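You operate a simulated robot arm through the tools that you are given. There is no shell and no other tool. Be economical: measure what you need, move in short steps, check, and stop when the job is done.

You are at the controls of a simulated two-armed robot. One attempt, no reset.

JOB
The display says NO PROBE: fit the yellow probe, close the open latch, set 350 degrees and start.
Fine: the run starts last; leave the knobs, black valve and grey slide alone.
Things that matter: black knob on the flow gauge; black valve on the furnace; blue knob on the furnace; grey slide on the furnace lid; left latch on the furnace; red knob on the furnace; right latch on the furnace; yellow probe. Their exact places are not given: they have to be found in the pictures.

It is judged by the outcome, as a careful person would: the job done as asked, and still so three seconds after it is handed in. It fails if anything else is knocked over, pushed out of place, dropped, spilled or broken.

ROBOT AND FRAMES
Two 7-joint arms with fingered hands on one trunk, on a base that drives. Base frame: it is fixed to the floor where the robot stands at the start and does not move with it; the origin is under the middle of the robot, x ahead of it, y to its left, z up. Lengths are in mm, angles in degrees, forces in N, time in s.
The left shoulder is at the start at [29, 182, 1349], the right one opposite. With the tool pointing down near the work surface each hand reaches from about 100 to 700 mm from the robot's upright axis, wherever it stands, measured 20 degrees to its own side. Places, roughly: black knob on the flow gauge [500, 600, 900]; black valve on the furnace [700, 600, 900]; blue knob on the furnace [700, -200, 900]; grey slide on the furnace lid [900, -200, 1400]; left latch on the furnace [600, 400, 1200]; red knob on the furnace [600, -200, 900]; right latch on the furnace [500, 0, 1200]. Payload 3.8 kg a hand.
The TCP of each hand is the grasp point between the finger pads, 30 mm short of the fingertips. In the tool frame z runs along the fingers and y along their closing line. Largest opening 104 mm; the body of the gripper starts 35 mm behind the TCP. The gripper is a hand of 4 fingers: y runs from the thumb to the fingers, the wrist lies at [-17, -104, -178] in the tool frame.
Orientation is that of the tool frame in the base frame, as a unit quaternion [w, x, y, z]. With the fingers straight down and the wrist toward the robot, the tool's x, y and z point along [0, 1, 0], [1, 0, 0] and [0, 0, -1] of the base frame.

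CONTROLS
- The arms move only by the tool apply_moves. It takes "left_motion", "right_motion" or both (then of equal length, played together; a hand with none holds still); each is text: rows parted by semicolons, each of 6 numbers parted by spaces: the turn, a rotation vector about the tool's x, y, z in units of 45 degrees (1.0 is 45 degrees), then the shift along the tool's x, y, z in units of 100 mm (1.0 is 100 mm). In form: ax ay az dx dy dz; .... A call has 1 to 8 rows; each row is the pose to reach, as a shift and turn from the pose commanded when the call began, along the tool's axes at that moment. A call with a number of a shift or a turn outside -1 to 1 is refused whole. Rows are played at 5 a second. More than 50 mm and 8.6 degrees between two rows, and nothing of the call is played. Where a pose cannot be reached the arm comes as near as it can. A force on the tool above 40 N (or 10 N above the force at the start of the call, whichever is more), or a blocked arm, ends the call early, and 0.2 s more pass. In this call time passes only in rows, and 0.2 s behind the last. The reply holds the time, the measured pose of the TCP, the force on the tool along the base axes, the opening and the grip force, in the units named above and with some noise, with the torque about the TCP (base axes, N m) and any sound that the robot's microphone picked up, and new pictures: "pictures" is both (left out), scene, wrist or none (wrist: the cameras of the hands that moved).
- Cameras (640 x 400 px; columns grow to the right, rows downward): "scene" is now at [112.2, 12.6, 1539.7]; the picture's right is [0.14, -0.99, 0.00], its down [-0.44, -0.06, -0.90] and it looks along [0.89, 0.12, -0.44] (base axes); focal length 214 px, centre (320, 200). "left" rides on the left gripper at [-66, -90, -126] in its tool frame; the picture's right is [-0.78, -0.30, 0.56], its down [0.57, -0.70, 0.42] and it looks along [0.27, 0.65, 0.71] (tool axes); focal length 275 px, centre (320, 200). "right" rides on the right gripper at [66, -90, -125] in its tool frame; the picture's right is [-0.78, 0.30, -0.56], its down [-0.57, -0.70, 0.43] and it looks along [-0.26, 0.65, 0.71] (tool axes); focal length 275 px, centre (320, 200).
- lift_body(by): slides the trunk up (or, below 0, down) by that many mm; the arms and the scene camera ride with it, the base frame stays. It gives what a move gives, with no picture.
- drive_base(legs): drives the robot by 1 to 6 legs, each [ahead, left, turn to the left] in mm, mm and degrees, along the robot's own axes; the way and the turn of a leg run together, so that a leg with both is an arc; at most 1500 mm and 180 degrees a leg. The arms and the cameras ride along, it lands a little off, and it stops where it bumps. It gives what a move gives, and a new picture of the scene camera.
- set_fingers(index, middle, ring, thumb_bend, thumb_turn, hand): sets how far each is bent, from 0 (flat) to 1 (curled in); at 0.3 the hand is open as for a grip, at 0.7 the pads meet at the TCP. One left out holds its place. A second passes; each finger stops where it meets its share of the squeeze, and holds until it gets a number again. It is the only way to open and close the hand. It gives what a move gives, with no picture; readings hold the bend of each and the force on the fingers (four entries, about 0 where the hand has none), thumb and palm. thumb_turn goes from beside the hand (0) to across from the fingers (1), as for a grip.
- turn_head(pan, tilt): turns the head with the scene camera to pan (to the left, within 86 degrees either way) and tilt (down, from -29 to 69), counted from straight ahead of the robot. It gives what a move gives, and a new picture of the scene camera.
- locate(camera, pixels): for up to 12 pixels [column, row] of the newest picture of that camera ("zoom" is the newest enlarged one), the place [x, y, z] in the base frame of the surface seen there, good to about 2 mm. No time passes.
- enlarge(camera, box): a new picture of the part [left, top, right, bottom] of that camera's present view, enlarged. No time passes.
- sign_off(): hands the job in; it is judged then, once.

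Keep the steps short. Do not move on a guess: measure, check each grasp and each placing, and mend mistakes. In all there are 80 turns and 260 pictures (those below and enlarged ones count). Leave the grippers open and the arms clear of the work at the hand-in unless told otherwise, and finish with a single line.

The tools are called after ">>>" by a JSON object that holds its "name" and its "arguments". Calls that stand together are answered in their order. apply_moves: Moves the arms, as the interface text tells. Its arguments: {"type":"object","properties":{"left_motion":{"type":"string"},"right_motion":{"type":"string"},"pictures":{"type":"string","enum":["both","scene","wrist","none"]}},"required":[]} The other tools are called the same way: lift_body (by) slides the trunk up or down; set_fingers (index, middle, ring, thumb_bend, thumb_turn, hand) moves the fingers one by one; drive_base (legs) drives the base; turn_head (pan, tilt) turns the head that bears the scene camera; locate (camera, pixels) gives the place of the surface under pixels of a picture; enlarge (camera, box) takes an enlarged picture of a part of a camera's view; sign_off () hands the job in.

At the start:

```text
clock: 0.0
left_ee_pos: [451.3, 195.7, 1560.4]
left_orientation: [0.0, 0.707, 0.707, -0.001]
left_ft_force: [-0.2, 0.1, -1.0]
left_moment: [-0.02, 0.03, 0.02]
left_grip_width: 103.4
left_gripper_force: 0.1
left_shape: jaw
left_bend: [0.3, 0.3, 0.3, 0.3, 0.97]
left_finger forces: [0.0, 0.1, 0.0, 0.0, 0.0, 0.0]
right_ee_pos: [536.5, -211.0, 1541.6]
right_orientation: [0.0, 0.707, 0.707, -0.001]
right_ft_force: [0.0, -0.7, -0.6]
right_moment: [-0.02, -0.01, 0.0]
right_grip_width: 103.7
right_gripper_force: 0.1
right_shape: jaw
right_bend: [0.3, 0.3, 0.3, 0.3, 0.97]
right_finger forces: [0.0, 0.0, 0.0, 0.1, 0.0, 0.0]
trunk travel left (down, up): [-500.0, 256.0]
robot x, y, heading: [-2.9, -3.3, -0.1]
head pan, tilt: [7.9, 26.1]
```

scene: 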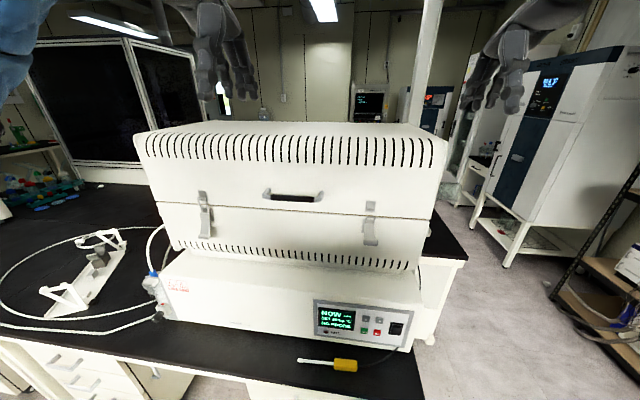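
right: 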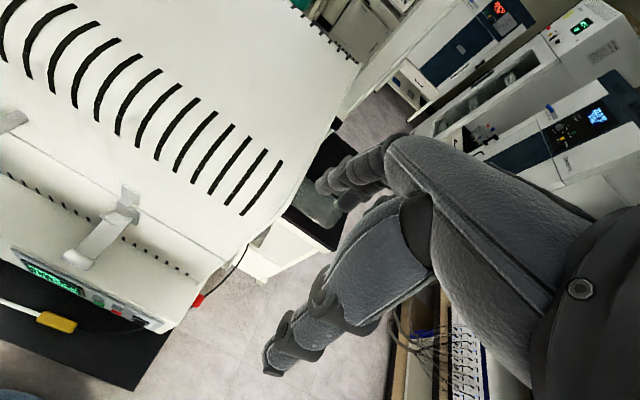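
left: 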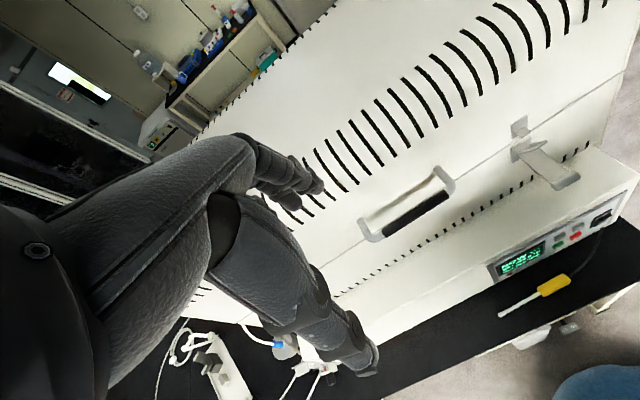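

The furnace sits ahead, with the display at about (340,318), the yellow probe at (340,364) and latches at (204,215) and (370,225). I'll enlarge these parts to see the details.

>>> {"name": "enlarge", "arguments": {"camera": "scene", "box": [290, 290, 430, 378]}}

>>> {"name": "enlarge", "arguments": {"camera": "scene", "box": [130, 170, 290, 330]}}

>>> {"name": "enlarge", "arguments": {"camera": "scene", "box": [330, 190, 430, 260]}}

>>> {"name": "enlarge", "arguments": {"camera": "right", "box": [0, 160, 240, 340]}}

```text
4.55 times, centred on (360, 334) of scene
```

zoom: 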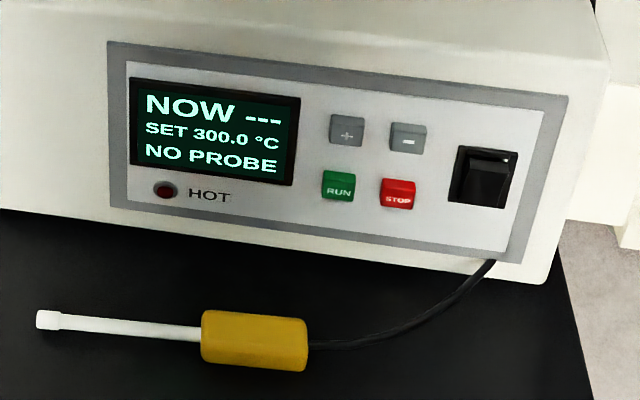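

```text
2.50 times, centred on (210, 250) of scene
```

zoom: 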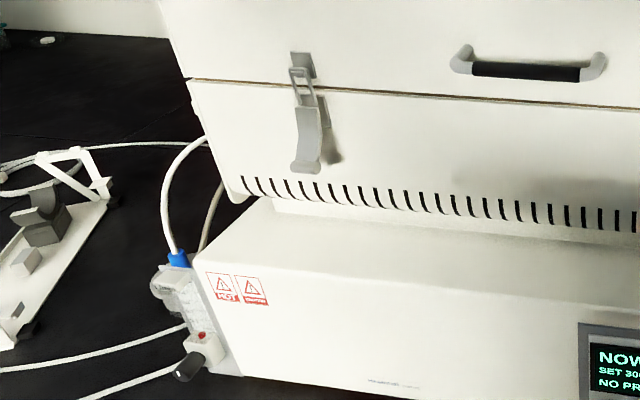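

```text
5.71 times, centred on (380, 225) of scene
```

zoom: 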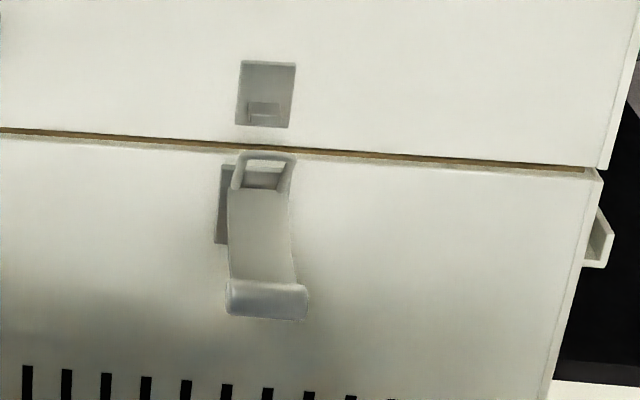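

```text
2.22 times, centred on (120, 250) of right
```

zoom: 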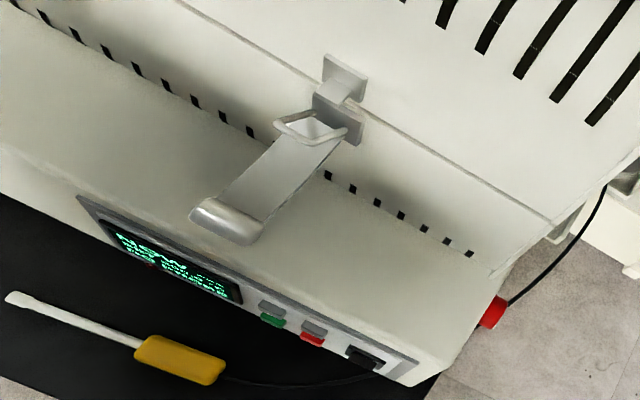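

Right latch is open (loop off its hook, lever swung out). I still need to find the port for the probe. I'll measure the key points.

>>> {"name": "locate", "arguments": {"camera": "scene", "pixels": [[300, 360], [332, 363], [345, 365], [356, 367], [365, 319], [377, 333], [378, 320], [363, 331], [370, 207], [371, 243], [204, 195], [436, 232]]}}

>>> {"name": "locate", "arguments": {"camera": "right", "pixels": [[129, 191], [126, 206], [118, 216], [80, 260], [92, 266], [198, 300], [70, 322]]}}

>>> {"name": "turn_head", "arguments": {"pan": -25, "tilt": 35}}

```text
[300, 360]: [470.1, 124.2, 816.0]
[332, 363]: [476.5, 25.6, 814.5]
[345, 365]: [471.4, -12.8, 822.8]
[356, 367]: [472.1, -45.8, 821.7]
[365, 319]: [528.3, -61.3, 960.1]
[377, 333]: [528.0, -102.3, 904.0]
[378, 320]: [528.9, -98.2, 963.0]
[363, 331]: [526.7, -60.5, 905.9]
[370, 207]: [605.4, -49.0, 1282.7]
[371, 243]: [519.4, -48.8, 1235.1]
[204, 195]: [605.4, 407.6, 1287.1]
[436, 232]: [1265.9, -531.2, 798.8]
```

```text
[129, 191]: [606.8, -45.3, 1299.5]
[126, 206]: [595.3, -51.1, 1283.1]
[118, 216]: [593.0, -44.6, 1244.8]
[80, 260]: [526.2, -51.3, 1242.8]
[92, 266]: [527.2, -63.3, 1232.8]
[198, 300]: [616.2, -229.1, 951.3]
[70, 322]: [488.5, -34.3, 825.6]
```

```text
clock: 1.0
left_ee_pos: [450.9, 196.7, 1559.9]
left_orientation: [0.001, 0.707, 0.707, 0.0]
left_ft_force: [0.2, -1.0, 0.0]
left_moment: [0.04, 0.0, 0.01]
left_grip_width: 103.4
left_gripper_force: 0.2
left_shape: jaw
left_bend: [0.3, 0.3, 0.3, 0.3, 0.97]
left_finger forces: [0.0, 0.0, 0.1, 0.1, 0.0, 0.0]
right_ee_pos: [538.0, -212.9, 1542.9]
right_orientation: [-0.001, 0.707, 0.707, 0.0]
right_ft_force: [0.5, 0.2, 0.6]
right_moment: [0.02, -0.02, 0.02]
right_grip_width: 103.8
right_gripper_force: 0.0
right_shape: jaw
right_bend: [0.3, 0.3, 0.3, 0.3, 0.97]
right_finger forces: [0.1, 0.0, 0.0, 0.0, 0.0, 0.0]
trunk travel left (down, up): [-500.0, 256.0]
robot x, y, heading: [-1.4, 2.3, 0.2]
head pan, tilt: [-25.0, 35.0]
```

scene: 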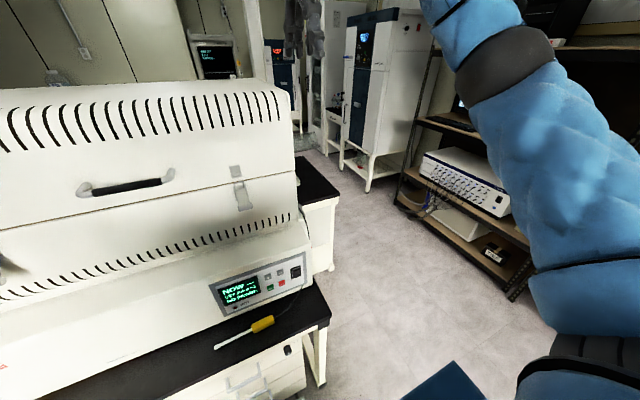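

The right face of the furnace is hidden from here. I'll back up a bit and shift right to look at it.

>>> {"name": "drive_base", "arguments": {"legs": [[-150, 0, 0], [0, -600, 0]]}}

>>> {"name": "turn_head", "arguments": {"pan": 25, "tilt": 30}}

```text
clock: 5.3
left_ee_pos: [300.8, -405.3, 1559.9]
left_orientation: [0.001, 0.706, 0.708, 0.0]
left_ft_force: [-0.3, 0.0, -0.6]
left_moment: [-0.04, 0.0, 0.03]
left_grip_width: 104.0
left_gripper_force: 0.1
left_shape: jaw
left_bend: [0.3, 0.3, 0.3, 0.3, 0.97]
left_finger forces: [0.0, 0.0, 0.1, 0.1, 0.0, 0.0]
right_ee_pos: [387.8, -812.4, 1543.1]
right_orientation: [0.001, 0.706, 0.708, 0.0]
right_ft_force: [0.3, -0.7, -0.4]
right_moment: [-0.01, -0.02, 0.0]
right_grip_width: 103.7
right_gripper_force: 0.1
right_shape: jaw
right_bend: [0.3, 0.3, 0.3, 0.3, 0.97]
right_finger forces: [0.0, 0.0, 0.0, 0.1, 0.0, 0.0]
trunk travel left (down, up): [-500.0, 256.0]
robot x, y, heading: [-147.7, -602.1, -0.0]
head pan, tilt: [-25.0, 35.0]
```

scene: 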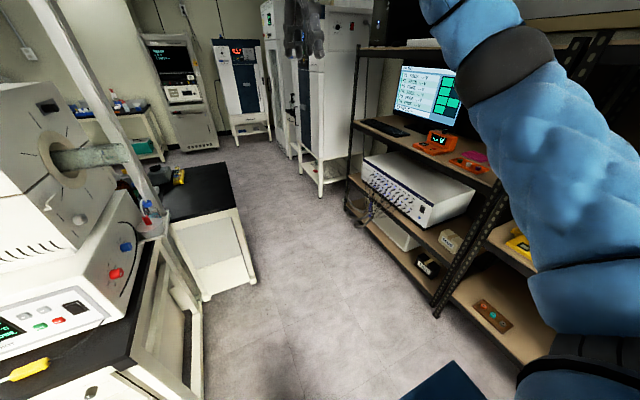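

```text
clock: 6.5
left_ee_pos: [301.2, -405.0, 1560.9]
left_orientation: [0.0, 0.707, 0.708, -0.001]
left_ft_force: [0.2, -0.1, -1.5]
left_moment: [-0.03, 0.0, 0.0]
left_grip_width: 103.8
left_gripper_force: 0.1
left_shape: jaw
left_bend: [0.3, 0.3, 0.3, 0.3, 0.97]
left_finger forces: [0.0, 0.1, 0.1, 0.0, 0.0, 0.1]
right_ee_pos: [387.2, -813.0, 1541.5]
right_orientation: [0.0, 0.706, 0.708, 0.0]
right_ft_force: [0.7, 0.2, 0.2]
right_moment: [-0.01, -0.02, 0.02]
right_grip_width: 103.4
right_gripper_force: 0.0
right_shape: jaw
right_bend: [0.3, 0.3, 0.3, 0.3, 0.97]
right_finger forces: [0.0, 0.1, 0.1, 0.0, 0.0, 0.1]
trunk travel left (down, up): [-500.0, 256.0]
robot x, y, heading: [-149.8, -598.8, -0.0]
head pan, tilt: [25.0, 30.0]
```

scene: 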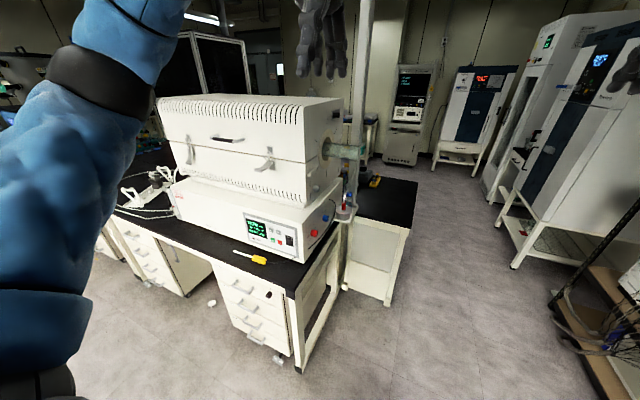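

Now the right side is in view, including a tube end, the red and blue knobs and some small fittings. Zooming in.

>>> {"name": "enlarge", "arguments": {"camera": "scene", "box": [290, 120, 390, 260]}}

>>> {"name": "enlarge", "arguments": {"camera": "scene", "box": [150, 90, 310, 190]}}

>>> {"name": "enlarge", "arguments": {"camera": "scene", "box": [110, 160, 190, 225]}}

```text
2.86 times, centred on (340, 190) of scene
```

zoom: 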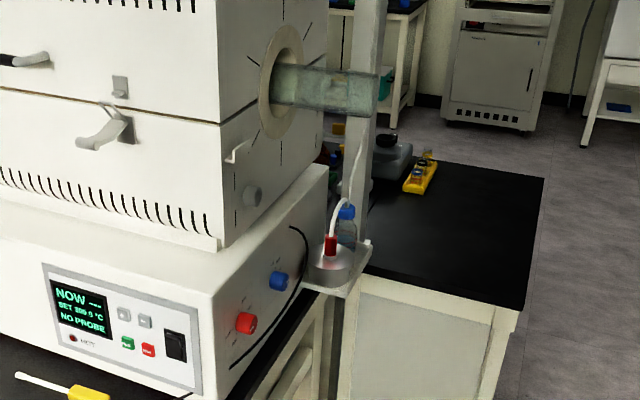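

```text
4.00 times, centred on (230, 140) of scene
```

zoom: 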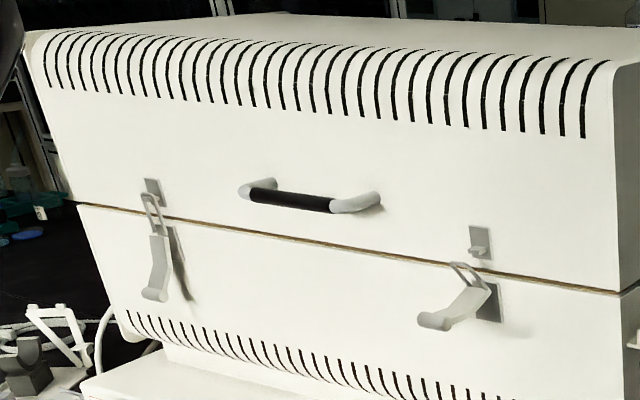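

```text
6.15 times, centred on (150, 192) of scene
```

zoom: 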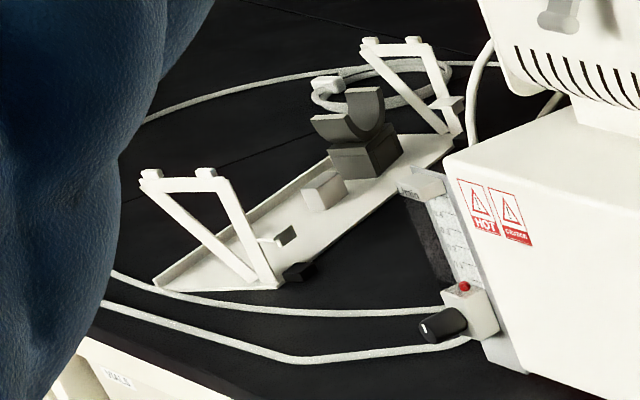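

There's a small grey round fitting on the right face and a hook above it, a candidate for the port. Zoom tighter.

>>> {"name": "enlarge", "arguments": {"camera": "scene", "box": [362, 165, 390, 205]}}

>>> {"name": "enlarge", "arguments": {"camera": "scene", "box": [300, 160, 340, 200]}}

>>> {"name": "locate", "arguments": {"camera": "scene", "pixels": [[314, 191], [308, 180], [316, 173], [319, 232], [332, 217], [325, 150], [352, 150], [347, 218], [246, 261], [262, 260]]}}

```text
10.00 times, centred on (376, 185) of scene
```

zoom: 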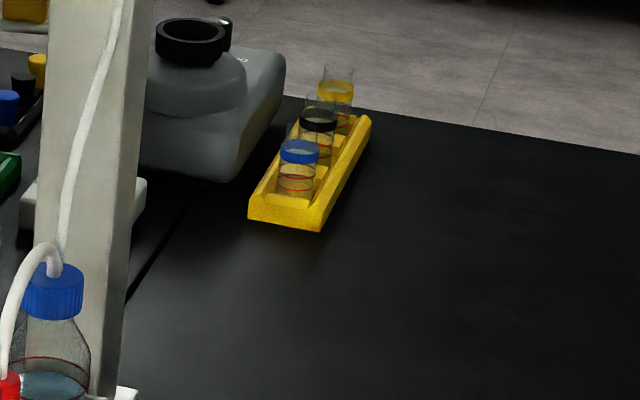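

```text
10.00 times, centred on (320, 180) of scene
```

zoom: 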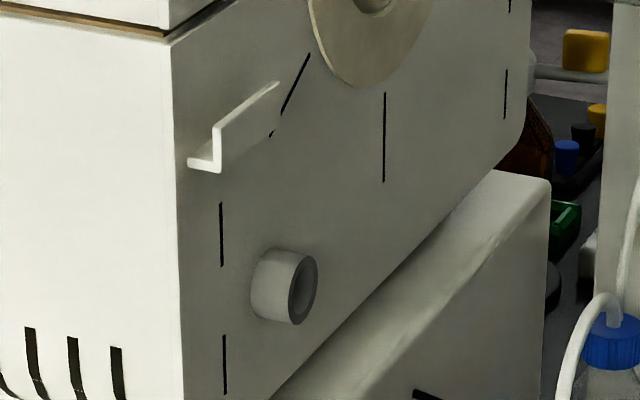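

```text
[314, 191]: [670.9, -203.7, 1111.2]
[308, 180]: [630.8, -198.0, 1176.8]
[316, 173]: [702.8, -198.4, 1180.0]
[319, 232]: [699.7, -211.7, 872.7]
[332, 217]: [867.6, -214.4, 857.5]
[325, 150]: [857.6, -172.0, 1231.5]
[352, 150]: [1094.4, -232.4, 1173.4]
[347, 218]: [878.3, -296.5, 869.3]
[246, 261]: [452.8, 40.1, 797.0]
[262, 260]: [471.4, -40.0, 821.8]
```

The grey tube stub at about [671, -204, 1111] opens toward -y and looks like the probe port. The probe lies with its rod toward +y, so it can go straight in after a lift. I'll drive back to the front of the bench.

>>> {"name": "drive_base", "arguments": {"legs": [[0, 620, 0], [150, 0, 0]]}}

>>> {"name": "turn_head", "arguments": {"pan": -10, "tilt": 50}}

```text
clock: 11.0
left_ee_pos: [451.5, 213.6, 1560.3]
left_orientation: [0.001, 0.707, 0.708, 0.0]
left_ft_force: [0.2, -0.2, -0.1]
left_moment: [0.02, 0.0, -0.01]
left_grip_width: 103.7
left_gripper_force: 0.0
left_shape: jaw
left_bend: [0.3, 0.3, 0.3, 0.3, 0.97]
left_finger forces: [0.1, 0.0, 0.0, 0.0, 0.0, 0.0]
right_ee_pos: [536.9, -193.9, 1541.8]
right_orientation: [0.001, 0.706, 0.708, 0.0]
right_ft_force: [-0.9, -0.5, 0.2]
right_moment: [-0.01, 0.02, 0.03]
right_grip_width: 103.7
right_gripper_force: 0.1
right_shape: jaw
right_bend: [0.3, 0.3, 0.3, 0.3, 0.97]
right_finger forces: [0.0, 0.0, 0.1, 0.0, 0.1, 0.1]
trunk travel left (down, up): [-500.0, 256.0]
robot x, y, heading: [2.1, 21.6, 0.3]
head pan, tilt: [25.0, 30.0]
```

scene: 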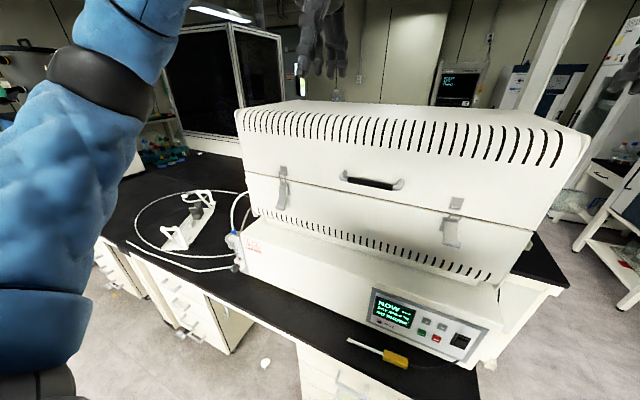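

```text
clock: 12.0
left_ee_pos: [448.4, 213.2, 1560.8]
left_orientation: [0.001, 0.706, 0.708, 0.0]
left_ft_force: [-0.6, -0.4, 0.0]
left_moment: [-0.02, 0.01, -0.02]
left_grip_width: 103.6
left_gripper_force: 0.0
left_shape: jaw
left_bend: [0.3, 0.3, 0.3, 0.3, 0.97]
left_finger forces: [0.0, 0.1, 0.0, 0.1, 0.0, 0.0]
right_ee_pos: [536.4, -193.9, 1542.8]
right_orientation: [0.0, 0.706, 0.708, 0.001]
right_ft_force: [0.7, -0.4, 0.0]
right_moment: [-0.02, -0.01, -0.01]
right_grip_width: 103.8
right_gripper_force: 0.0
right_shape: jaw
right_bend: [0.3, 0.3, 0.3, 0.3, 0.97]
right_finger forces: [0.0, 0.0, 0.1, 0.0, 0.0, 0.1]
trunk travel left (down, up): [-500.0, 256.0]
robot x, y, heading: [-1.3, 18.1, 0.1]
head pan, tilt: [-10.0, 50.0]
```

scene: 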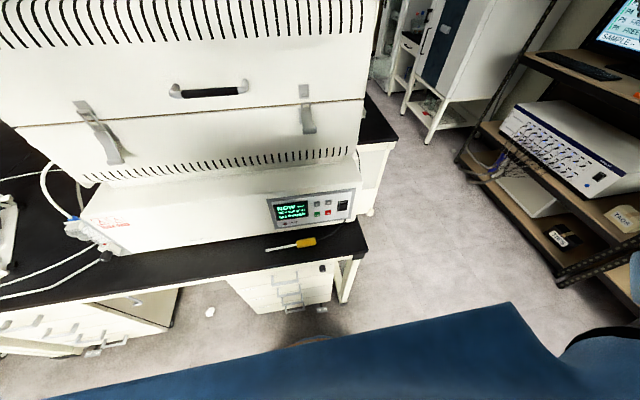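

>>> {"name": "enlarge", "arguments": {"camera": "scene", "box": [250, 180, 370, 280]}}

>>> {"name": "locate", "arguments": {"camera": "scene", "pixels": [[267, 249], [280, 247], [296, 244], [299, 243], [306, 242], [313, 240], [316, 240], [300, 261], [366, 247], [355, 258]]}}

```text
4.00 times, centred on (310, 230) of scene
```

zoom: 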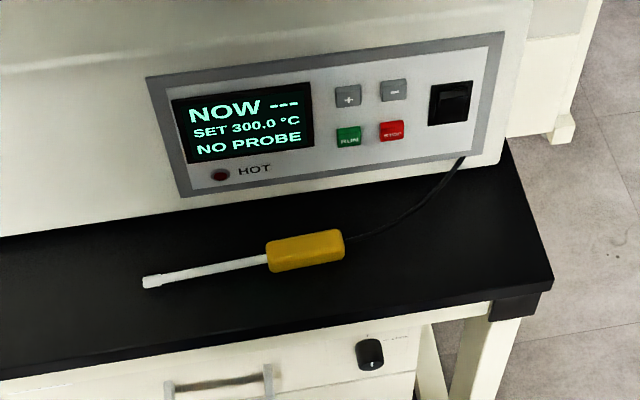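

```text
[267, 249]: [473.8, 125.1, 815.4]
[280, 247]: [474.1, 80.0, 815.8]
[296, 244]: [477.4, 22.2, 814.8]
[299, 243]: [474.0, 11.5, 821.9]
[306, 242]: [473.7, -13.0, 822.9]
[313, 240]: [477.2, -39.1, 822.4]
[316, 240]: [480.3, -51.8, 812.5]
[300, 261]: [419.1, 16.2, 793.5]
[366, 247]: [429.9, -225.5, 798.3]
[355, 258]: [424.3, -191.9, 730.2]
```

The handle spans y ≈ 18 to −48 with its top at z 823, and the rod reaches y ≈ 125. I'll pull both hands back 100 mm from the furnace, then lower the trunk 300 mm in front of it.

>>> {"name": "apply_moves", "arguments": {"left_motion": "0 0 0 0 -0.4 0; 0 0 0 0 -0.8 0; 0 0 0 0 -1 0", "right_motion": "0 0 0 0 -0.4 0; 0 0 0 0 -0.8 0; 0 0 0 0 -1 0", "pictures": "none"}}

>>> {"name": "lift_body", "arguments": {"by": -300}}

>>> {"name": "turn_head", "arguments": {"pan": -8, "tilt": 35}}

```text
clock: 12.8
left_ee_pos: [349.0, 213.6, 1560.3]
left_orientation: [0.0, 0.707, 0.708, 0.0]
left_ft_force: [0.3, 0.4, -0.3]
left_moment: [0.02, 0.01, -0.02]
left_grip_width: 103.6
left_gripper_force: 0.0
left_shape: jaw
left_bend: [0.3, 0.3, 0.3, 0.3, 0.97]
left_finger forces: [0.0, 0.1, 0.0, 0.0, 0.0, 0.0]
right_ee_pos: [437.1, -194.5, 1542.3]
right_orientation: [0.0, 0.706, 0.709, 0.0]
right_ft_force: [-1.1, 0.6, -0.1]
right_moment: [-0.02, -0.04, 0.01]
right_grip_width: 103.8
right_gripper_force: 0.1
right_shape: jaw
right_bend: [0.3, 0.3, 0.3, 0.3, 0.97]
right_finger forces: [0.0, 0.1, 0.0, 0.1, 0.0, 0.1]
trunk travel left (down, up): [-500.0, 256.0]
robot x, y, heading: [-4.5, 12.3, 0.2]
head pan, tilt: [-10.0, 50.0]
```

```text
clock: 15.8
left_ee_pos: [348.5, 212.7, 1261.3]
left_orientation: [0.0, 0.707, 0.707, -0.001]
left_ft_force: [0.1, 0.7, 0.0]
left_moment: [0.0, -0.01, 0.02]
left_grip_width: 103.6
left_gripper_force: 0.1
left_shape: jaw
left_bend: [0.3, 0.3, 0.3, 0.3, 0.97]
left_finger forces: [0.0, 0.0, 0.1, 0.1, 0.0, 0.0]
right_ee_pos: [436.3, -194.7, 1244.0]
right_orientation: [0.001, 0.707, 0.707, 0.0]
right_ft_force: [-0.6, -0.3, -0.1]
right_moment: [-0.01, -0.02, 0.0]
right_grip_width: 103.7
right_gripper_force: 0.0
right_shape: jaw
right_bend: [0.3, 0.3, 0.3, 0.3, 0.97]
right_finger forces: [0.1, 0.1, 0.0, 0.1, 0.1, 0.1]
trunk travel left (down, up): [-200.0, 556.0]
robot x, y, heading: [-0.5, 19.8, -0.0]
head pan, tilt: [-10.0, 50.0]
```

```text
clock: 16.6
left_ee_pos: [350.5, 213.9, 1260.3]
left_orientation: [0.0, 0.706, 0.708, -0.001]
left_ft_force: [-0.1, -0.8, 0.4]
left_moment: [0.01, 0.01, -0.01]
left_grip_width: 103.6
left_gripper_force: 0.1
left_shape: jaw
left_bend: [0.3, 0.3, 0.3, 0.3, 0.97]
left_finger forces: [0.1, 0.0, 0.1, 0.0, 0.1, 0.0]
right_ee_pos: [435.8, -194.2, 1241.4]
right_orientation: [0.0, 0.706, 0.709, 0.0]
right_ft_force: [-0.3, 0.9, -0.1]
right_moment: [-0.01, 0.0, 0.0]
right_grip_width: 103.5
right_gripper_force: 0.0
right_shape: jaw
right_bend: [0.3, 0.3, 0.3, 0.3, 0.97]
right_finger forces: [0.1, 0.0, 0.1, 0.0, 0.0, 0.0]
trunk travel left (down, up): [-200.0, 556.0]
robot x, y, heading: [-0.8, 16.3, 0.1]
head pan, tilt: [-8.0, 35.0]
```

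scene: 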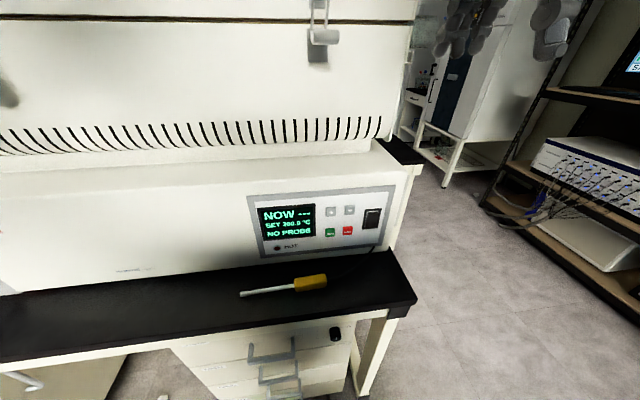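

Good close view. Right hand goes down in three 100 mm stages, shifting toward the probe (x stays at 436, clear of the latch lever).

>>> {"name": "apply_moves", "arguments": {"right_motion": "0 0 0 0 0 0.4; 0 0 0 0 0 0.8; 0 0 0 0 0 1", "pictures": "none"}}

>>> {"name": "apply_moves", "arguments": {"right_motion": "0 0 0 0.3 0 0.4; 0 0 0 0.6 0 0.7; 0 0 0 0.8 0 1", "pictures": "none"}}

>>> {"name": "apply_moves", "arguments": {"right_motion": "0 0 0 0.3 0 0.35; 0 0 0 0.6 0 0.7; 0 0 0 0.9 0 1"}}

```text
clock: 17.4
left_ee_pos: [349.8, 213.7, 1261.4]
left_orientation: [0.001, 0.707, 0.708, 0.0]
left_ft_force: [0.6, -0.3, -1.3]
left_moment: [0.0, 0.01, 0.0]
left_grip_width: 103.9
left_gripper_force: 0.1
left_shape: jaw
left_bend: [0.3, 0.3, 0.3, 0.3, 0.97]
left_finger forces: [0.0, 0.0, 0.0, 0.1, 0.1, 0.0]
right_ee_pos: [437.6, -195.3, 1142.5]
right_orientation: [-0.001, 0.706, 0.708, 0.0]
right_ft_force: [0.1, -0.7, -0.6]
right_moment: [0.02, 0.0, 0.01]
right_grip_width: 103.8
right_gripper_force: 0.1
right_shape: jaw
right_bend: [0.3, 0.3, 0.3, 0.3, 0.97]
right_finger forces: [0.1, 0.1, 0.1, 0.0, 0.0, 0.0]
trunk travel left (down, up): [-200.0, 556.0]
robot x, y, heading: [1.6, 16.7, 0.1]
head pan, tilt: [-8.0, 35.0]
```

```text
clock: 18.1
left_ee_pos: [350.4, 213.6, 1260.0]
left_orientation: [0.002, 0.706, 0.708, 0.0]
left_ft_force: [-0.4, -0.2, 0.2]
left_moment: [-0.01, 0.0, -0.01]
left_grip_width: 103.8
left_gripper_force: 0.0
left_shape: jaw
left_bend: [0.3, 0.3, 0.3, 0.3, 0.97]
left_finger forces: [0.0, 0.0, 0.1, 0.1, 0.0, 0.0]
right_ee_pos: [437.5, -112.9, 1042.2]
right_orientation: [0.0, 0.707, 0.708, 0.0]
right_ft_force: [-0.1, 0.3, -0.2]
right_moment: [0.01, 0.0, 0.01]
right_grip_width: 103.6
right_gripper_force: 0.0
right_shape: jaw
right_bend: [0.3, 0.3, 0.3, 0.3, 0.97]
right_finger forces: [0.0, 0.0, 0.0, 0.1, 0.1, 0.0]
trunk travel left (down, up): [-200.0, 556.0]
robot x, y, heading: [1.0, 18.0, 0.1]
head pan, tilt: [-8.0, 35.0]
```

```text
clock: 18.9
left_ee_pos: [350.8, 213.8, 1260.3]
left_orientation: [0.0, 0.707, 0.708, -0.001]
left_ft_force: [-0.7, 0.4, -0.4]
left_moment: [-0.05, 0.01, -0.03]
left_grip_width: 103.9
left_gripper_force: 0.0
left_shape: jaw
left_bend: [0.3, 0.3, 0.3, 0.3, 0.97]
left_finger forces: [0.0, 0.0, 0.1, 0.1, 0.0, 0.0]
right_ee_pos: [436.6, -23.5, 941.8]
right_orientation: [0.0, 0.706, 0.708, 0.001]
right_ft_force: [0.6, 0.8, 0.3]
right_moment: [0.02, -0.02, -0.02]
right_grip_width: 103.9
right_gripper_force: 0.1
right_shape: jaw
right_bend: [0.3, 0.3, 0.3, 0.3, 0.97]
right_finger forces: [0.0, 0.0, 0.0, 0.1, 0.0, 0.1]
trunk travel left (down, up): [-200.0, 556.0]
robot x, y, heading: [-2.8, 13.6, 0.3]
head pan, tilt: [-8.0, 35.0]
```

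scene: 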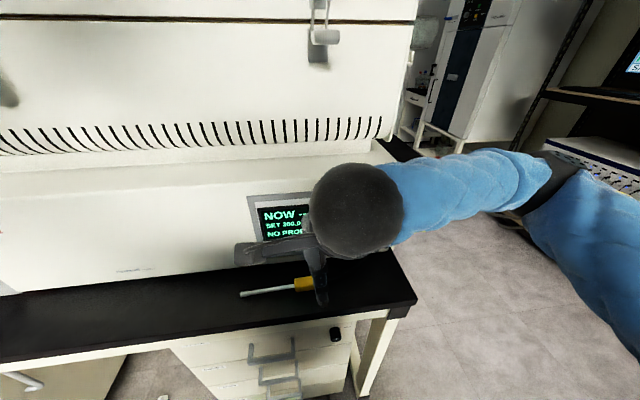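
right: 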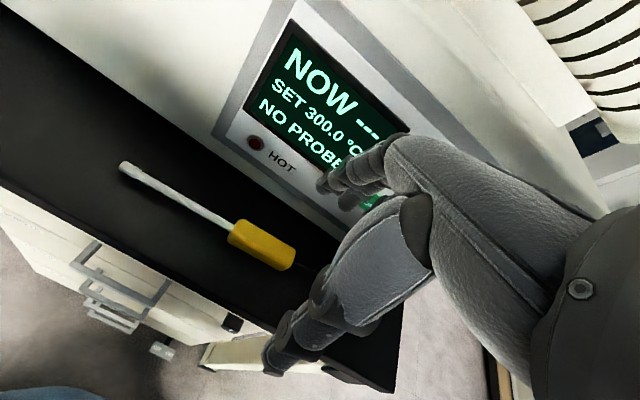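

The hand is directly behind the probe. The fingers' knuckles would come near the panel (x 528), so I'll narrow the hand and tilt the fingers forward 20°, then look.

>>> {"name": "set_fingers", "arguments": {"hand": "right", "index": 0.48, "middle": 0.48, "ring": 0.48, "thumb_bend": 0.48}}

>>> {"name": "apply_moves", "arguments": {"right_motion": "-0.15 0 0 0 0 0.1; -0.3 0 0 0 0.1 0.3; -0.444 0 0 0 0.2 0.5"}}

>>> {"name": "locate", "arguments": {"camera": "scene", "pixels": [[200, 240], [200, 260], [200, 269], [390, 230]]}}

```text
clock: 19.9
left_ee_pos: [349.3, 213.2, 1260.3]
left_orientation: [0.0, 0.706, 0.708, -0.001]
left_ft_force: [0.4, 1.0, 0.9]
left_moment: [-0.01, 0.02, 0.0]
left_grip_width: 103.6
left_gripper_force: 0.0
left_shape: jaw
left_bend: [0.3, 0.3, 0.3, 0.3, 0.97]
left_finger forces: [0.0, 0.1, 0.1, 0.0, 0.0, 0.1]
right_ee_pos: [436.0, -24.1, 942.5]
right_orientation: [0.0, 0.706, 0.709, 0.0]
right_ft_force: [-0.5, -0.6, -0.6]
right_moment: [0.01, 0.01, -0.01]
right_grip_width: 59.5
right_gripper_force: 0.0
right_shape: fingers
right_bend: [0.48, 0.48, 0.48, 0.48, 0.97]
right_finger forces: [0.0, 0.0, 0.0, 0.0, 0.0, 0.0]
trunk travel left (down, up): [-200.0, 556.0]
robot x, y, heading: [-2.3, 16.8, -0.1]
head pan, tilt: [-8.0, 35.0]
```

```text
clock: 20.8
left_ee_pos: [350.0, 212.9, 1260.9]
left_orientation: [0.001, 0.707, 0.708, 0.0]
left_ft_force: [0.9, -0.1, 0.4]
left_moment: [0.02, -0.01, 0.0]
left_grip_width: 103.6
left_gripper_force: 0.0
left_shape: jaw
left_bend: [0.3, 0.3, 0.3, 0.3, 0.97]
left_finger forces: [0.1, 0.0, 0.1, 0.0, 0.0, 0.0]
right_ee_pos: [457.6, -25.1, 892.9]
right_orientation: [0.123, 0.695, 0.698, 0.125]
right_ft_force: [0.4, 0.5, -0.7]
right_moment: [0.01, 0.03, 0.0]
right_grip_width: 59.4
right_gripper_force: 0.1
right_shape: fingers
right_bend: [0.48, 0.48, 0.48, 0.48, 0.97]
right_finger forces: [0.1, 0.1, 0.1, 0.0, 0.0, 0.1]
trunk travel left (down, up): [-200.0, 556.0]
robot x, y, heading: [2.4, 14.1, 0.2]
head pan, tilt: [-8.0, 35.0]
```

scene: 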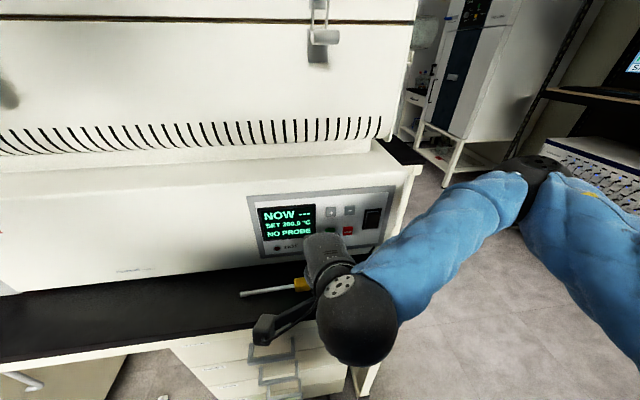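
right: 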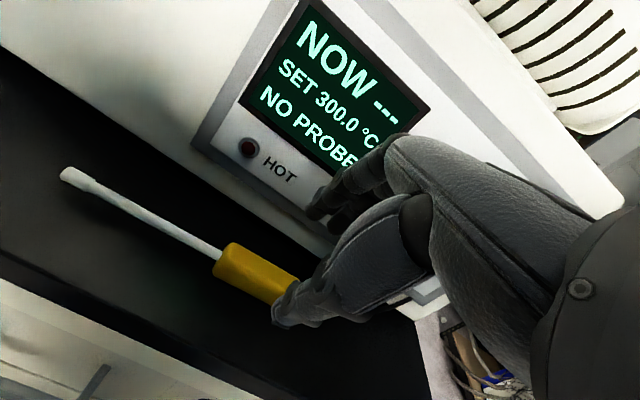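

```text
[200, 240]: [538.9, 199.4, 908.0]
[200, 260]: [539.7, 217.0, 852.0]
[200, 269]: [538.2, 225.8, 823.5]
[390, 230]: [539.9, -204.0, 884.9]
```

Furnace front is x 539. The thumb is on the near side and the fingers on the far side of the handle. I'll descend 59 mm; the force stop guards against bench contact.

>>> {"name": "apply_moves", "arguments": {"right_motion": "0 0 0 0 -0.06 0.3; 0 0 0 -0.02 -0.11 0.45; 0 0 0 -0.02 -0.113 0.55; 0 0 0 -0.02 -0.113 0.586"}}

>>> {"name": "enlarge", "arguments": {"camera": "scene", "box": [230, 220, 390, 350]}}

```text
clock: 21.6
left_ee_pos: [348.6, 212.8, 1259.7]
left_orientation: [0.0, 0.707, 0.707, 0.0]
left_ft_force: [-0.2, -0.2, 0.0]
left_moment: [-0.01, 0.05, 0.01]
left_grip_width: 104.0
left_gripper_force: 0.1
left_shape: jaw
left_bend: [0.3, 0.3, 0.3, 0.3, 0.97]
left_finger forces: [0.0, 0.0, 0.0, 0.0, 0.0, 0.1]
right_ee_pos: [466.8, -22.4, 846.3]
right_orientation: [0.123, 0.695, 0.695, 0.136]
right_ft_force: [-5.3, -0.3, 22.9]
right_moment: [0.08, 1.03, 0.04]
right_grip_width: 62.3
right_gripper_force: 11.0
right_shape: fingers
right_bend: [0.48, 0.48, 0.48, 0.46, 0.98]
right_finger forces: [0.1, 0.1, 0.1, 0.0, 22.0, 0.0]
trunk travel left (down, up): [-200.0, 556.0]
robot x, y, heading: [-0.5, 15.3, 0.3]
head pan, tilt: [-8.0, 35.0]
stopped in row 4 (right hand): the force on the tool passed its limit at 46 N (the readings are from after the stop); the commanded pose is now the measured one
```

scene: 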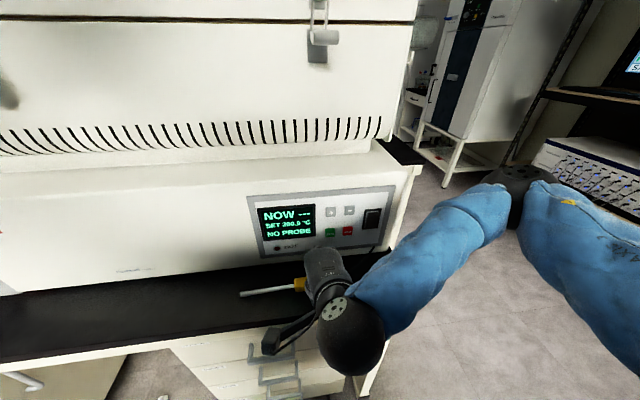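
right: 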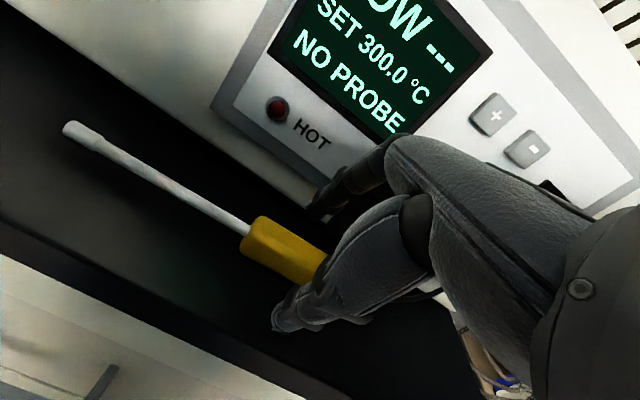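

```text
3.08 times, centred on (310, 285) of scene
```

zoom: 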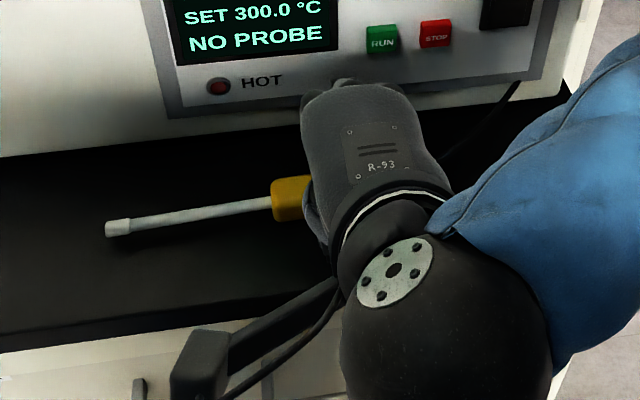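

The thumb tip touched the bench (TCP z 846). I'll rise 30 mm, take out most of the tilt, and narrow the hand so the thumb tip sits higher.

>>> {"name": "apply_moves", "arguments": {"right_motion": "0 0 0 0 0.14 -0.27; 0.15 0 0 0 0.14 -0.27; 0.3 0 0 0 0.14 -0.27", "pictures": "none"}}

>>> {"name": "set_fingers", "arguments": {"hand": "right", "index": 0.54, "middle": 0.54, "ring": 0.54, "thumb_bend": 0.55}}

>>> {"name": "apply_moves", "arguments": {"right_motion": "0 0 0 0 0 0.05; 0 0 0 0 0 0.1", "pictures": "both"}}

```text
clock: 22.4
left_ee_pos: [349.5, 213.6, 1260.0]
left_orientation: [0.001, 0.706, 0.708, 0.0]
left_ft_force: [0.6, 0.9, 0.0]
left_moment: [-0.04, 0.03, -0.06]
left_grip_width: 103.7
left_gripper_force: 0.1
left_shape: jaw
left_bend: [0.3, 0.3, 0.3, 0.3, 0.97]
left_finger forces: [0.0, 0.1, 0.0, 0.1, 0.1, 0.1]
right_ee_pos: [469.2, -24.8, 872.7]
right_orientation: [0.04, 0.705, 0.707, 0.049]
right_ft_force: [0.3, -0.4, 0.1]
right_moment: [0.03, -0.01, -0.02]
right_grip_width: 59.4
right_gripper_force: 0.1
right_shape: fingers
right_bend: [0.48, 0.48, 0.48, 0.48, 0.97]
right_finger forces: [0.0, 0.1, 0.1, 0.0, 0.0, 0.0]
trunk travel left (down, up): [-200.0, 556.0]
robot x, y, heading: [-3.2, 13.8, 0.3]
head pan, tilt: [-8.0, 35.0]
```

```text
clock: 23.4
left_ee_pos: [348.8, 213.8, 1260.4]
left_orientation: [0.001, 0.706, 0.708, -0.001]
left_ft_force: [-0.1, 0.2, 0.0]
left_moment: [0.02, -0.01, 0.02]
left_grip_width: 103.6
left_gripper_force: 0.0
left_shape: jaw
left_bend: [0.3, 0.3, 0.3, 0.3, 0.97]
left_finger forces: [0.0, 0.1, 0.1, 0.0, 0.0, 0.0]
right_ee_pos: [469.0, -24.2, 873.3]
right_orientation: [0.041, 0.704, 0.707, 0.049]
right_ft_force: [-0.2, 0.2, 0.3]
right_moment: [-0.03, 0.04, -0.03]
right_grip_width: 42.4
right_gripper_force: 0.0
right_shape: fingers
right_bend: [0.54, 0.54, 0.54, 0.55, 0.97]
right_finger forces: [0.1, 0.0, 0.0, 0.0, 0.0, 0.0]
trunk travel left (down, up): [-200.0, 556.0]
robot x, y, heading: [-2.3, 14.4, 0.0]
head pan, tilt: [-8.0, 35.0]
```

```text
clock: 24.0
left_ee_pos: [349.7, 213.8, 1259.7]
left_orientation: [0.001, 0.706, 0.708, -0.001]
left_ft_force: [0.1, 0.0, 0.2]
left_moment: [0.01, -0.05, -0.01]
left_grip_width: 104.0
left_gripper_force: 0.0
left_shape: jaw
left_bend: [0.3, 0.3, 0.3, 0.3, 0.97]
left_finger forces: [0.0, 0.0, 0.1, 0.0, 0.1, 0.0]
right_ee_pos: [471.6, -23.7, 863.5]
right_orientation: [0.041, 0.705, 0.707, 0.05]
right_ft_force: [-0.6, -0.7, 0.5]
right_moment: [-0.03, 0.0, 0.03]
right_grip_width: 42.6
right_gripper_force: 0.0
right_shape: fingers
right_bend: [0.54, 0.54, 0.54, 0.55, 0.97]
right_finger forces: [0.1, 0.1, 0.1, 0.1, 0.1, 0.0]
trunk travel left (down, up): [-200.0, 556.0]
robot x, y, heading: [-4.6, 20.6, 0.2]
head pan, tilt: [-8.0, 35.0]
```

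scene: 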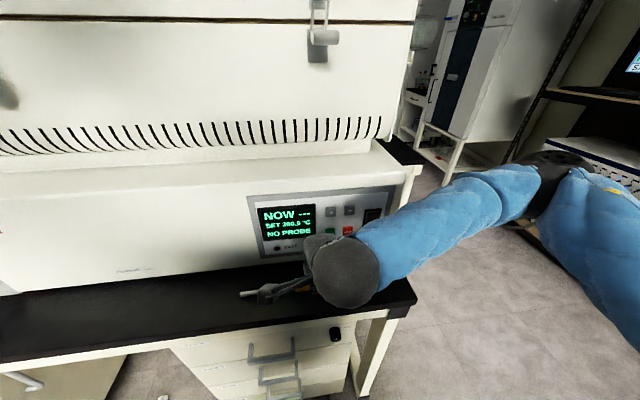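
right: 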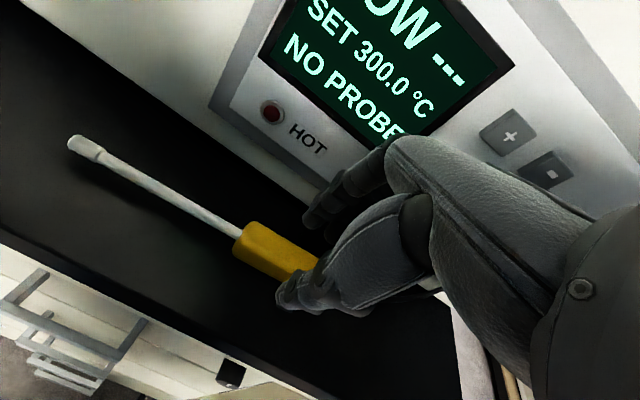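

I'll measure the handle edges from the wrist camera before descending.

>>> {"name": "locate", "arguments": {"camera": "right", "pixels": [[243, 232], [237, 246], [255, 240], [270, 250], [290, 246], [275, 236], [250, 222], [262, 270], [285, 255], [235, 285]]}}

>>> {"name": "enlarge", "arguments": {"camera": "right", "box": [210, 180, 350, 330]}}

```text
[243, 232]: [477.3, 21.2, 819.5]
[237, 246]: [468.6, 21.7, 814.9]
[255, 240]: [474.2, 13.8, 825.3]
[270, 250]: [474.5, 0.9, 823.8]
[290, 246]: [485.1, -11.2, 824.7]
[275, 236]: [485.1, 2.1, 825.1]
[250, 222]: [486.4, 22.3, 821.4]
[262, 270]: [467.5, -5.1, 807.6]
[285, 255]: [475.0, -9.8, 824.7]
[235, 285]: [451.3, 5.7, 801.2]
```

```text
2.67 times, centred on (280, 255) of right
```

zoom: 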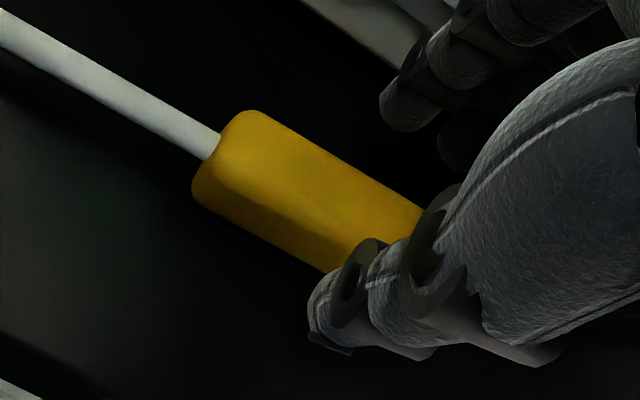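

Handle is x 467–488, top z 825, bench 800; aligned with the gap within 1 mm. Descending 32 mm along the fingers.

>>> {"name": "apply_moves", "arguments": {"right_motion": "0 0 0 0 0 0.12; 0 0 0 0 0 0.2; 0 0 0 0 0 0.26; 0 0 0 0 0 0.3; 0 0 0 0 0 0.33", "pictures": "wrist"}}

```text
clock: 25.3
left_ee_pos: [348.2, 213.6, 1260.0]
left_orientation: [0.001, 0.706, 0.708, 0.0]
left_ft_force: [0.7, 0.1, -0.3]
left_moment: [0.01, -0.02, 0.0]
left_grip_width: 103.7
left_gripper_force: 0.0
left_shape: jaw
left_bend: [0.3, 0.3, 0.3, 0.3, 0.97]
left_finger forces: [0.0, 0.0, 0.0, 0.1, 0.1, 0.0]
right_ee_pos: [477.8, -20.9, 836.8]
right_orientation: [0.043, 0.704, 0.707, 0.058]
right_ft_force: [-2.4, -1.7, 19.5]
right_moment: [0.05, 0.77, 0.1]
right_grip_width: 45.8
right_gripper_force: 10.0
right_shape: fingers
right_bend: [0.54, 0.54, 0.54, 0.53, 0.98]
right_finger forces: [0.1, 0.0, 0.0, 0.1, 19.6, 0.1]
trunk travel left (down, up): [-200.0, 556.0]
robot x, y, heading: [-1.6, 14.0, 0.1]
head pan, tilt: [-8.0, 35.0]
stopped in row 5 (right hand): the force on the tool passed its limit at 42 N (the readings are from after the stop); the commanded pose is now the measured one
```

right: 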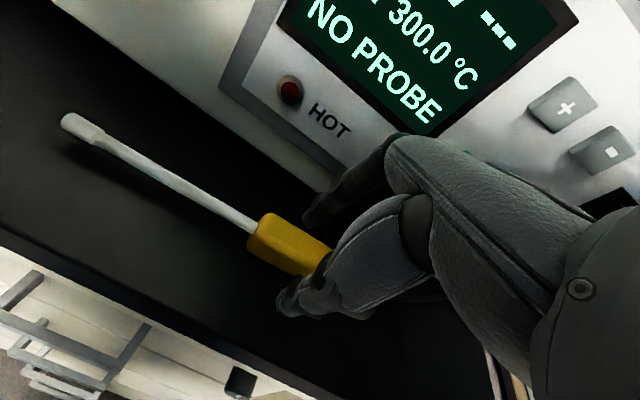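

Thumb rests on the bench beside the handle, with the handle axis ~25 mm past the TCP. I'll back off 3 mm and close gently.

>>> {"name": "apply_moves", "arguments": {"right_motion": "0 0 0 0 0 -0.03", "pictures": "none"}}

>>> {"name": "set_fingers", "arguments": {"hand": "right", "index": 0.72, "middle": 0.72, "ring": 0.72, "thumb_bend": 0.72}}

>>> {"name": "enlarge", "arguments": {"camera": "right", "box": [180, 150, 400, 350]}}

```text
clock: 25.7
left_ee_pos: [350.8, 212.9, 1260.9]
left_orientation: [0.001, 0.706, 0.708, -0.001]
left_ft_force: [0.0, -0.4, 0.7]
left_moment: [0.0, 0.03, 0.0]
left_grip_width: 103.7
left_gripper_force: 0.0
left_shape: jaw
left_bend: [0.3, 0.3, 0.3, 0.3, 0.97]
left_finger forces: [0.1, 0.0, 0.1, 0.0, 0.0, 0.0]
right_ee_pos: [475.7, -20.7, 837.8]
right_orientation: [0.041, 0.704, 0.706, 0.056]
right_ft_force: [-1.7, -0.3, 6.6]
right_moment: [0.01, 0.27, 0.05]
right_grip_width: 44.0
right_gripper_force: 3.2
right_shape: fingers
right_bend: [0.54, 0.54, 0.54, 0.54, 0.98]
right_finger forces: [0.1, 0.1, 0.0, 0.0, 6.5, 0.1]
trunk travel left (down, up): [-200.0, 556.0]
robot x, y, heading: [-2.7, 14.0, 0.3]
head pan, tilt: [-8.0, 35.0]
```

```text
clock: 26.7
left_ee_pos: [349.5, 213.7, 1261.4]
left_orientation: [0.0, 0.707, 0.708, 0.0]
left_ft_force: [0.3, -0.1, -0.8]
left_moment: [0.02, 0.0, 0.01]
left_grip_width: 103.8
left_gripper_force: 0.1
left_shape: jaw
left_bend: [0.3, 0.3, 0.3, 0.3, 0.97]
left_finger forces: [0.0, 0.0, 0.1, 0.0, 0.0, 0.0]
right_ee_pos: [476.5, -21.1, 837.0]
right_orientation: [0.041, 0.704, 0.706, 0.056]
right_ft_force: [-0.1, 0.2, 0.2]
right_moment: [0.03, -0.03, 0.01]
right_grip_width: 20.8
right_gripper_force: 13.6
right_shape: fingers
right_bend: [0.71, 0.71, 0.72, 0.62, 0.95]
right_finger forces: [7.5, 4.2, 1.7, 0.0, 13.5, 0.0]
trunk travel left (down, up): [-200.0, 556.0]
robot x, y, heading: [-0.3, 18.9, 0.1]
head pan, tilt: [-8.0, 35.0]
```

```text
2.00 times, centred on (290, 250) of right
```

zoom: 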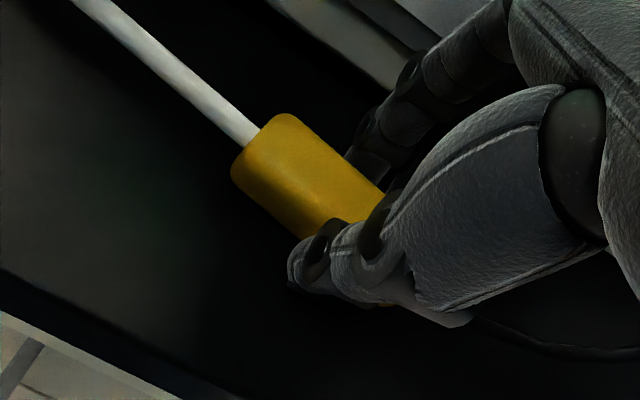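

It has gripped with width 21 and ~13 N. I'll squeeze more, then lift 30 mm and check.

>>> {"name": "set_fingers", "arguments": {"hand": "right", "index": 0.9, "middle": 0.9, "ring": 0.9, "thumb_bend": 0.9}}

>>> {"name": "apply_moves", "arguments": {"right_motion": "0 0 0 0 0.01 -0.1; 0 0 0 0 0.02 -0.2; 0 0 0 0 0.04 -0.35; 0 0 0 0 0.06 -0.5", "pictures": "both"}}

```text
clock: 27.7
left_ee_pos: [348.9, 213.3, 1260.0]
left_orientation: [0.001, 0.706, 0.708, -0.001]
left_ft_force: [-1.1, 1.2, 0.2]
left_moment: [0.01, -0.01, -0.02]
left_grip_width: 103.8
left_gripper_force: 0.0
left_shape: jaw
left_bend: [0.3, 0.3, 0.3, 0.3, 0.97]
left_finger forces: [0.0, 0.0, 0.0, 0.0, 0.0, 0.0]
right_ee_pos: [476.4, -21.8, 838.0]
right_orientation: [0.042, 0.704, 0.707, 0.056]
right_ft_force: [0.3, -1.1, -1.1]
right_moment: [0.01, 0.03, 0.01]
right_grip_width: 19.6
right_gripper_force: 22.0
right_shape: fingers
right_bend: [0.73, 0.76, 0.9, 0.59, 0.92]
right_finger forces: [12.5, 9.4, 0.1, 0.0, 22.1, 0.0]
trunk travel left (down, up): [-200.0, 556.0]
robot x, y, heading: [-1.8, 18.7, 0.0]
head pan, tilt: [-8.0, 35.0]
```

```text
clock: 28.7
left_ee_pos: [349.5, 213.2, 1259.9]
left_orientation: [0.001, 0.707, 0.708, 0.0]
left_ft_force: [-0.2, 0.1, 0.1]
left_moment: [0.01, 0.01, 0.0]
left_grip_width: 104.0
left_gripper_force: 0.1
left_shape: jaw
left_bend: [0.3, 0.3, 0.3, 0.3, 0.97]
left_finger forces: [0.0, 0.0, 0.0, 0.0, 0.1, 0.0]
right_ee_pos: [475.0, -22.5, 887.3]
right_orientation: [0.043, 0.703, 0.708, 0.057]
right_ft_force: [0.7, 0.9, -0.9]
right_moment: [-0.01, 0.0, 0.0]
right_grip_width: 19.9
right_gripper_force: 22.0
right_shape: fingers
right_bend: [0.73, 0.76, 0.9, 0.59, 0.92]
right_finger forces: [12.5, 9.3, 0.0, 0.1, 22.1, 0.0]
trunk travel left (down, up): [-200.0, 556.0]
robot x, y, heading: [-6.5, 16.5, -0.0]
head pan, tilt: [-8.0, 35.0]
```

scene: 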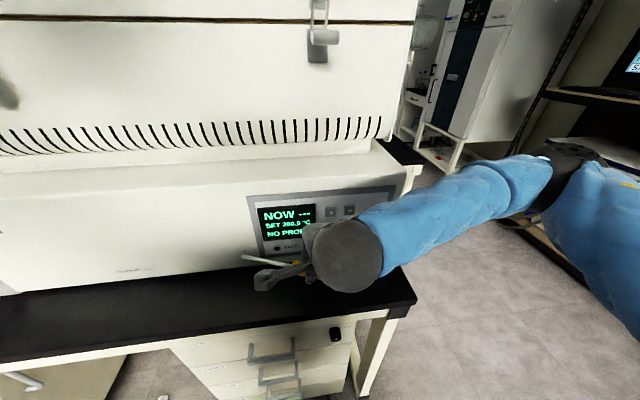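
right: 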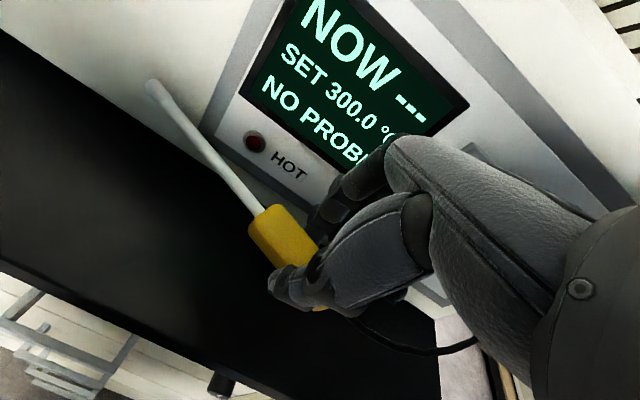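

It's lifted, though the probe has yawed a little in the grip. Measure the rod axis and handle.

>>> {"name": "locate", "arguments": {"camera": "right", "pixels": [[154, 88], [180, 118], [210, 155], [235, 188], [251, 207], [258, 222], [275, 235], [290, 230], [300, 245]]}}

>>> {"name": "enlarge", "arguments": {"camera": "right", "box": [200, 160, 360, 340]}}

```text
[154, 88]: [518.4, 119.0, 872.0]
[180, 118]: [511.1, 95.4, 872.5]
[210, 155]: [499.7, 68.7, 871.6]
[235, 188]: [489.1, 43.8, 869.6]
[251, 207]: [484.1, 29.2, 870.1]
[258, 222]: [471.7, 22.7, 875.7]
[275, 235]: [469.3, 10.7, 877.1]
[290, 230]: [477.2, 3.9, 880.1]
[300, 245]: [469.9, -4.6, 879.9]
```

```text
2.22 times, centred on (280, 250) of right
```

zoom: 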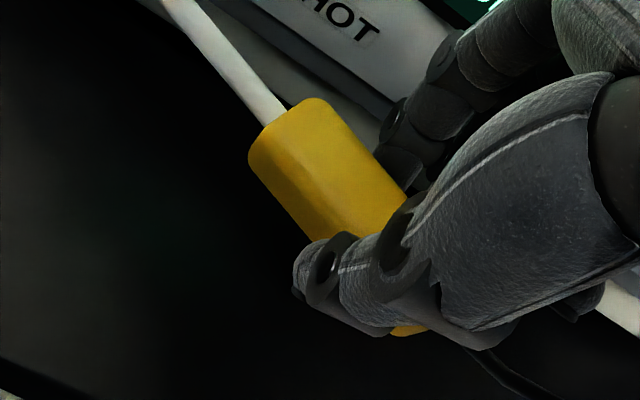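

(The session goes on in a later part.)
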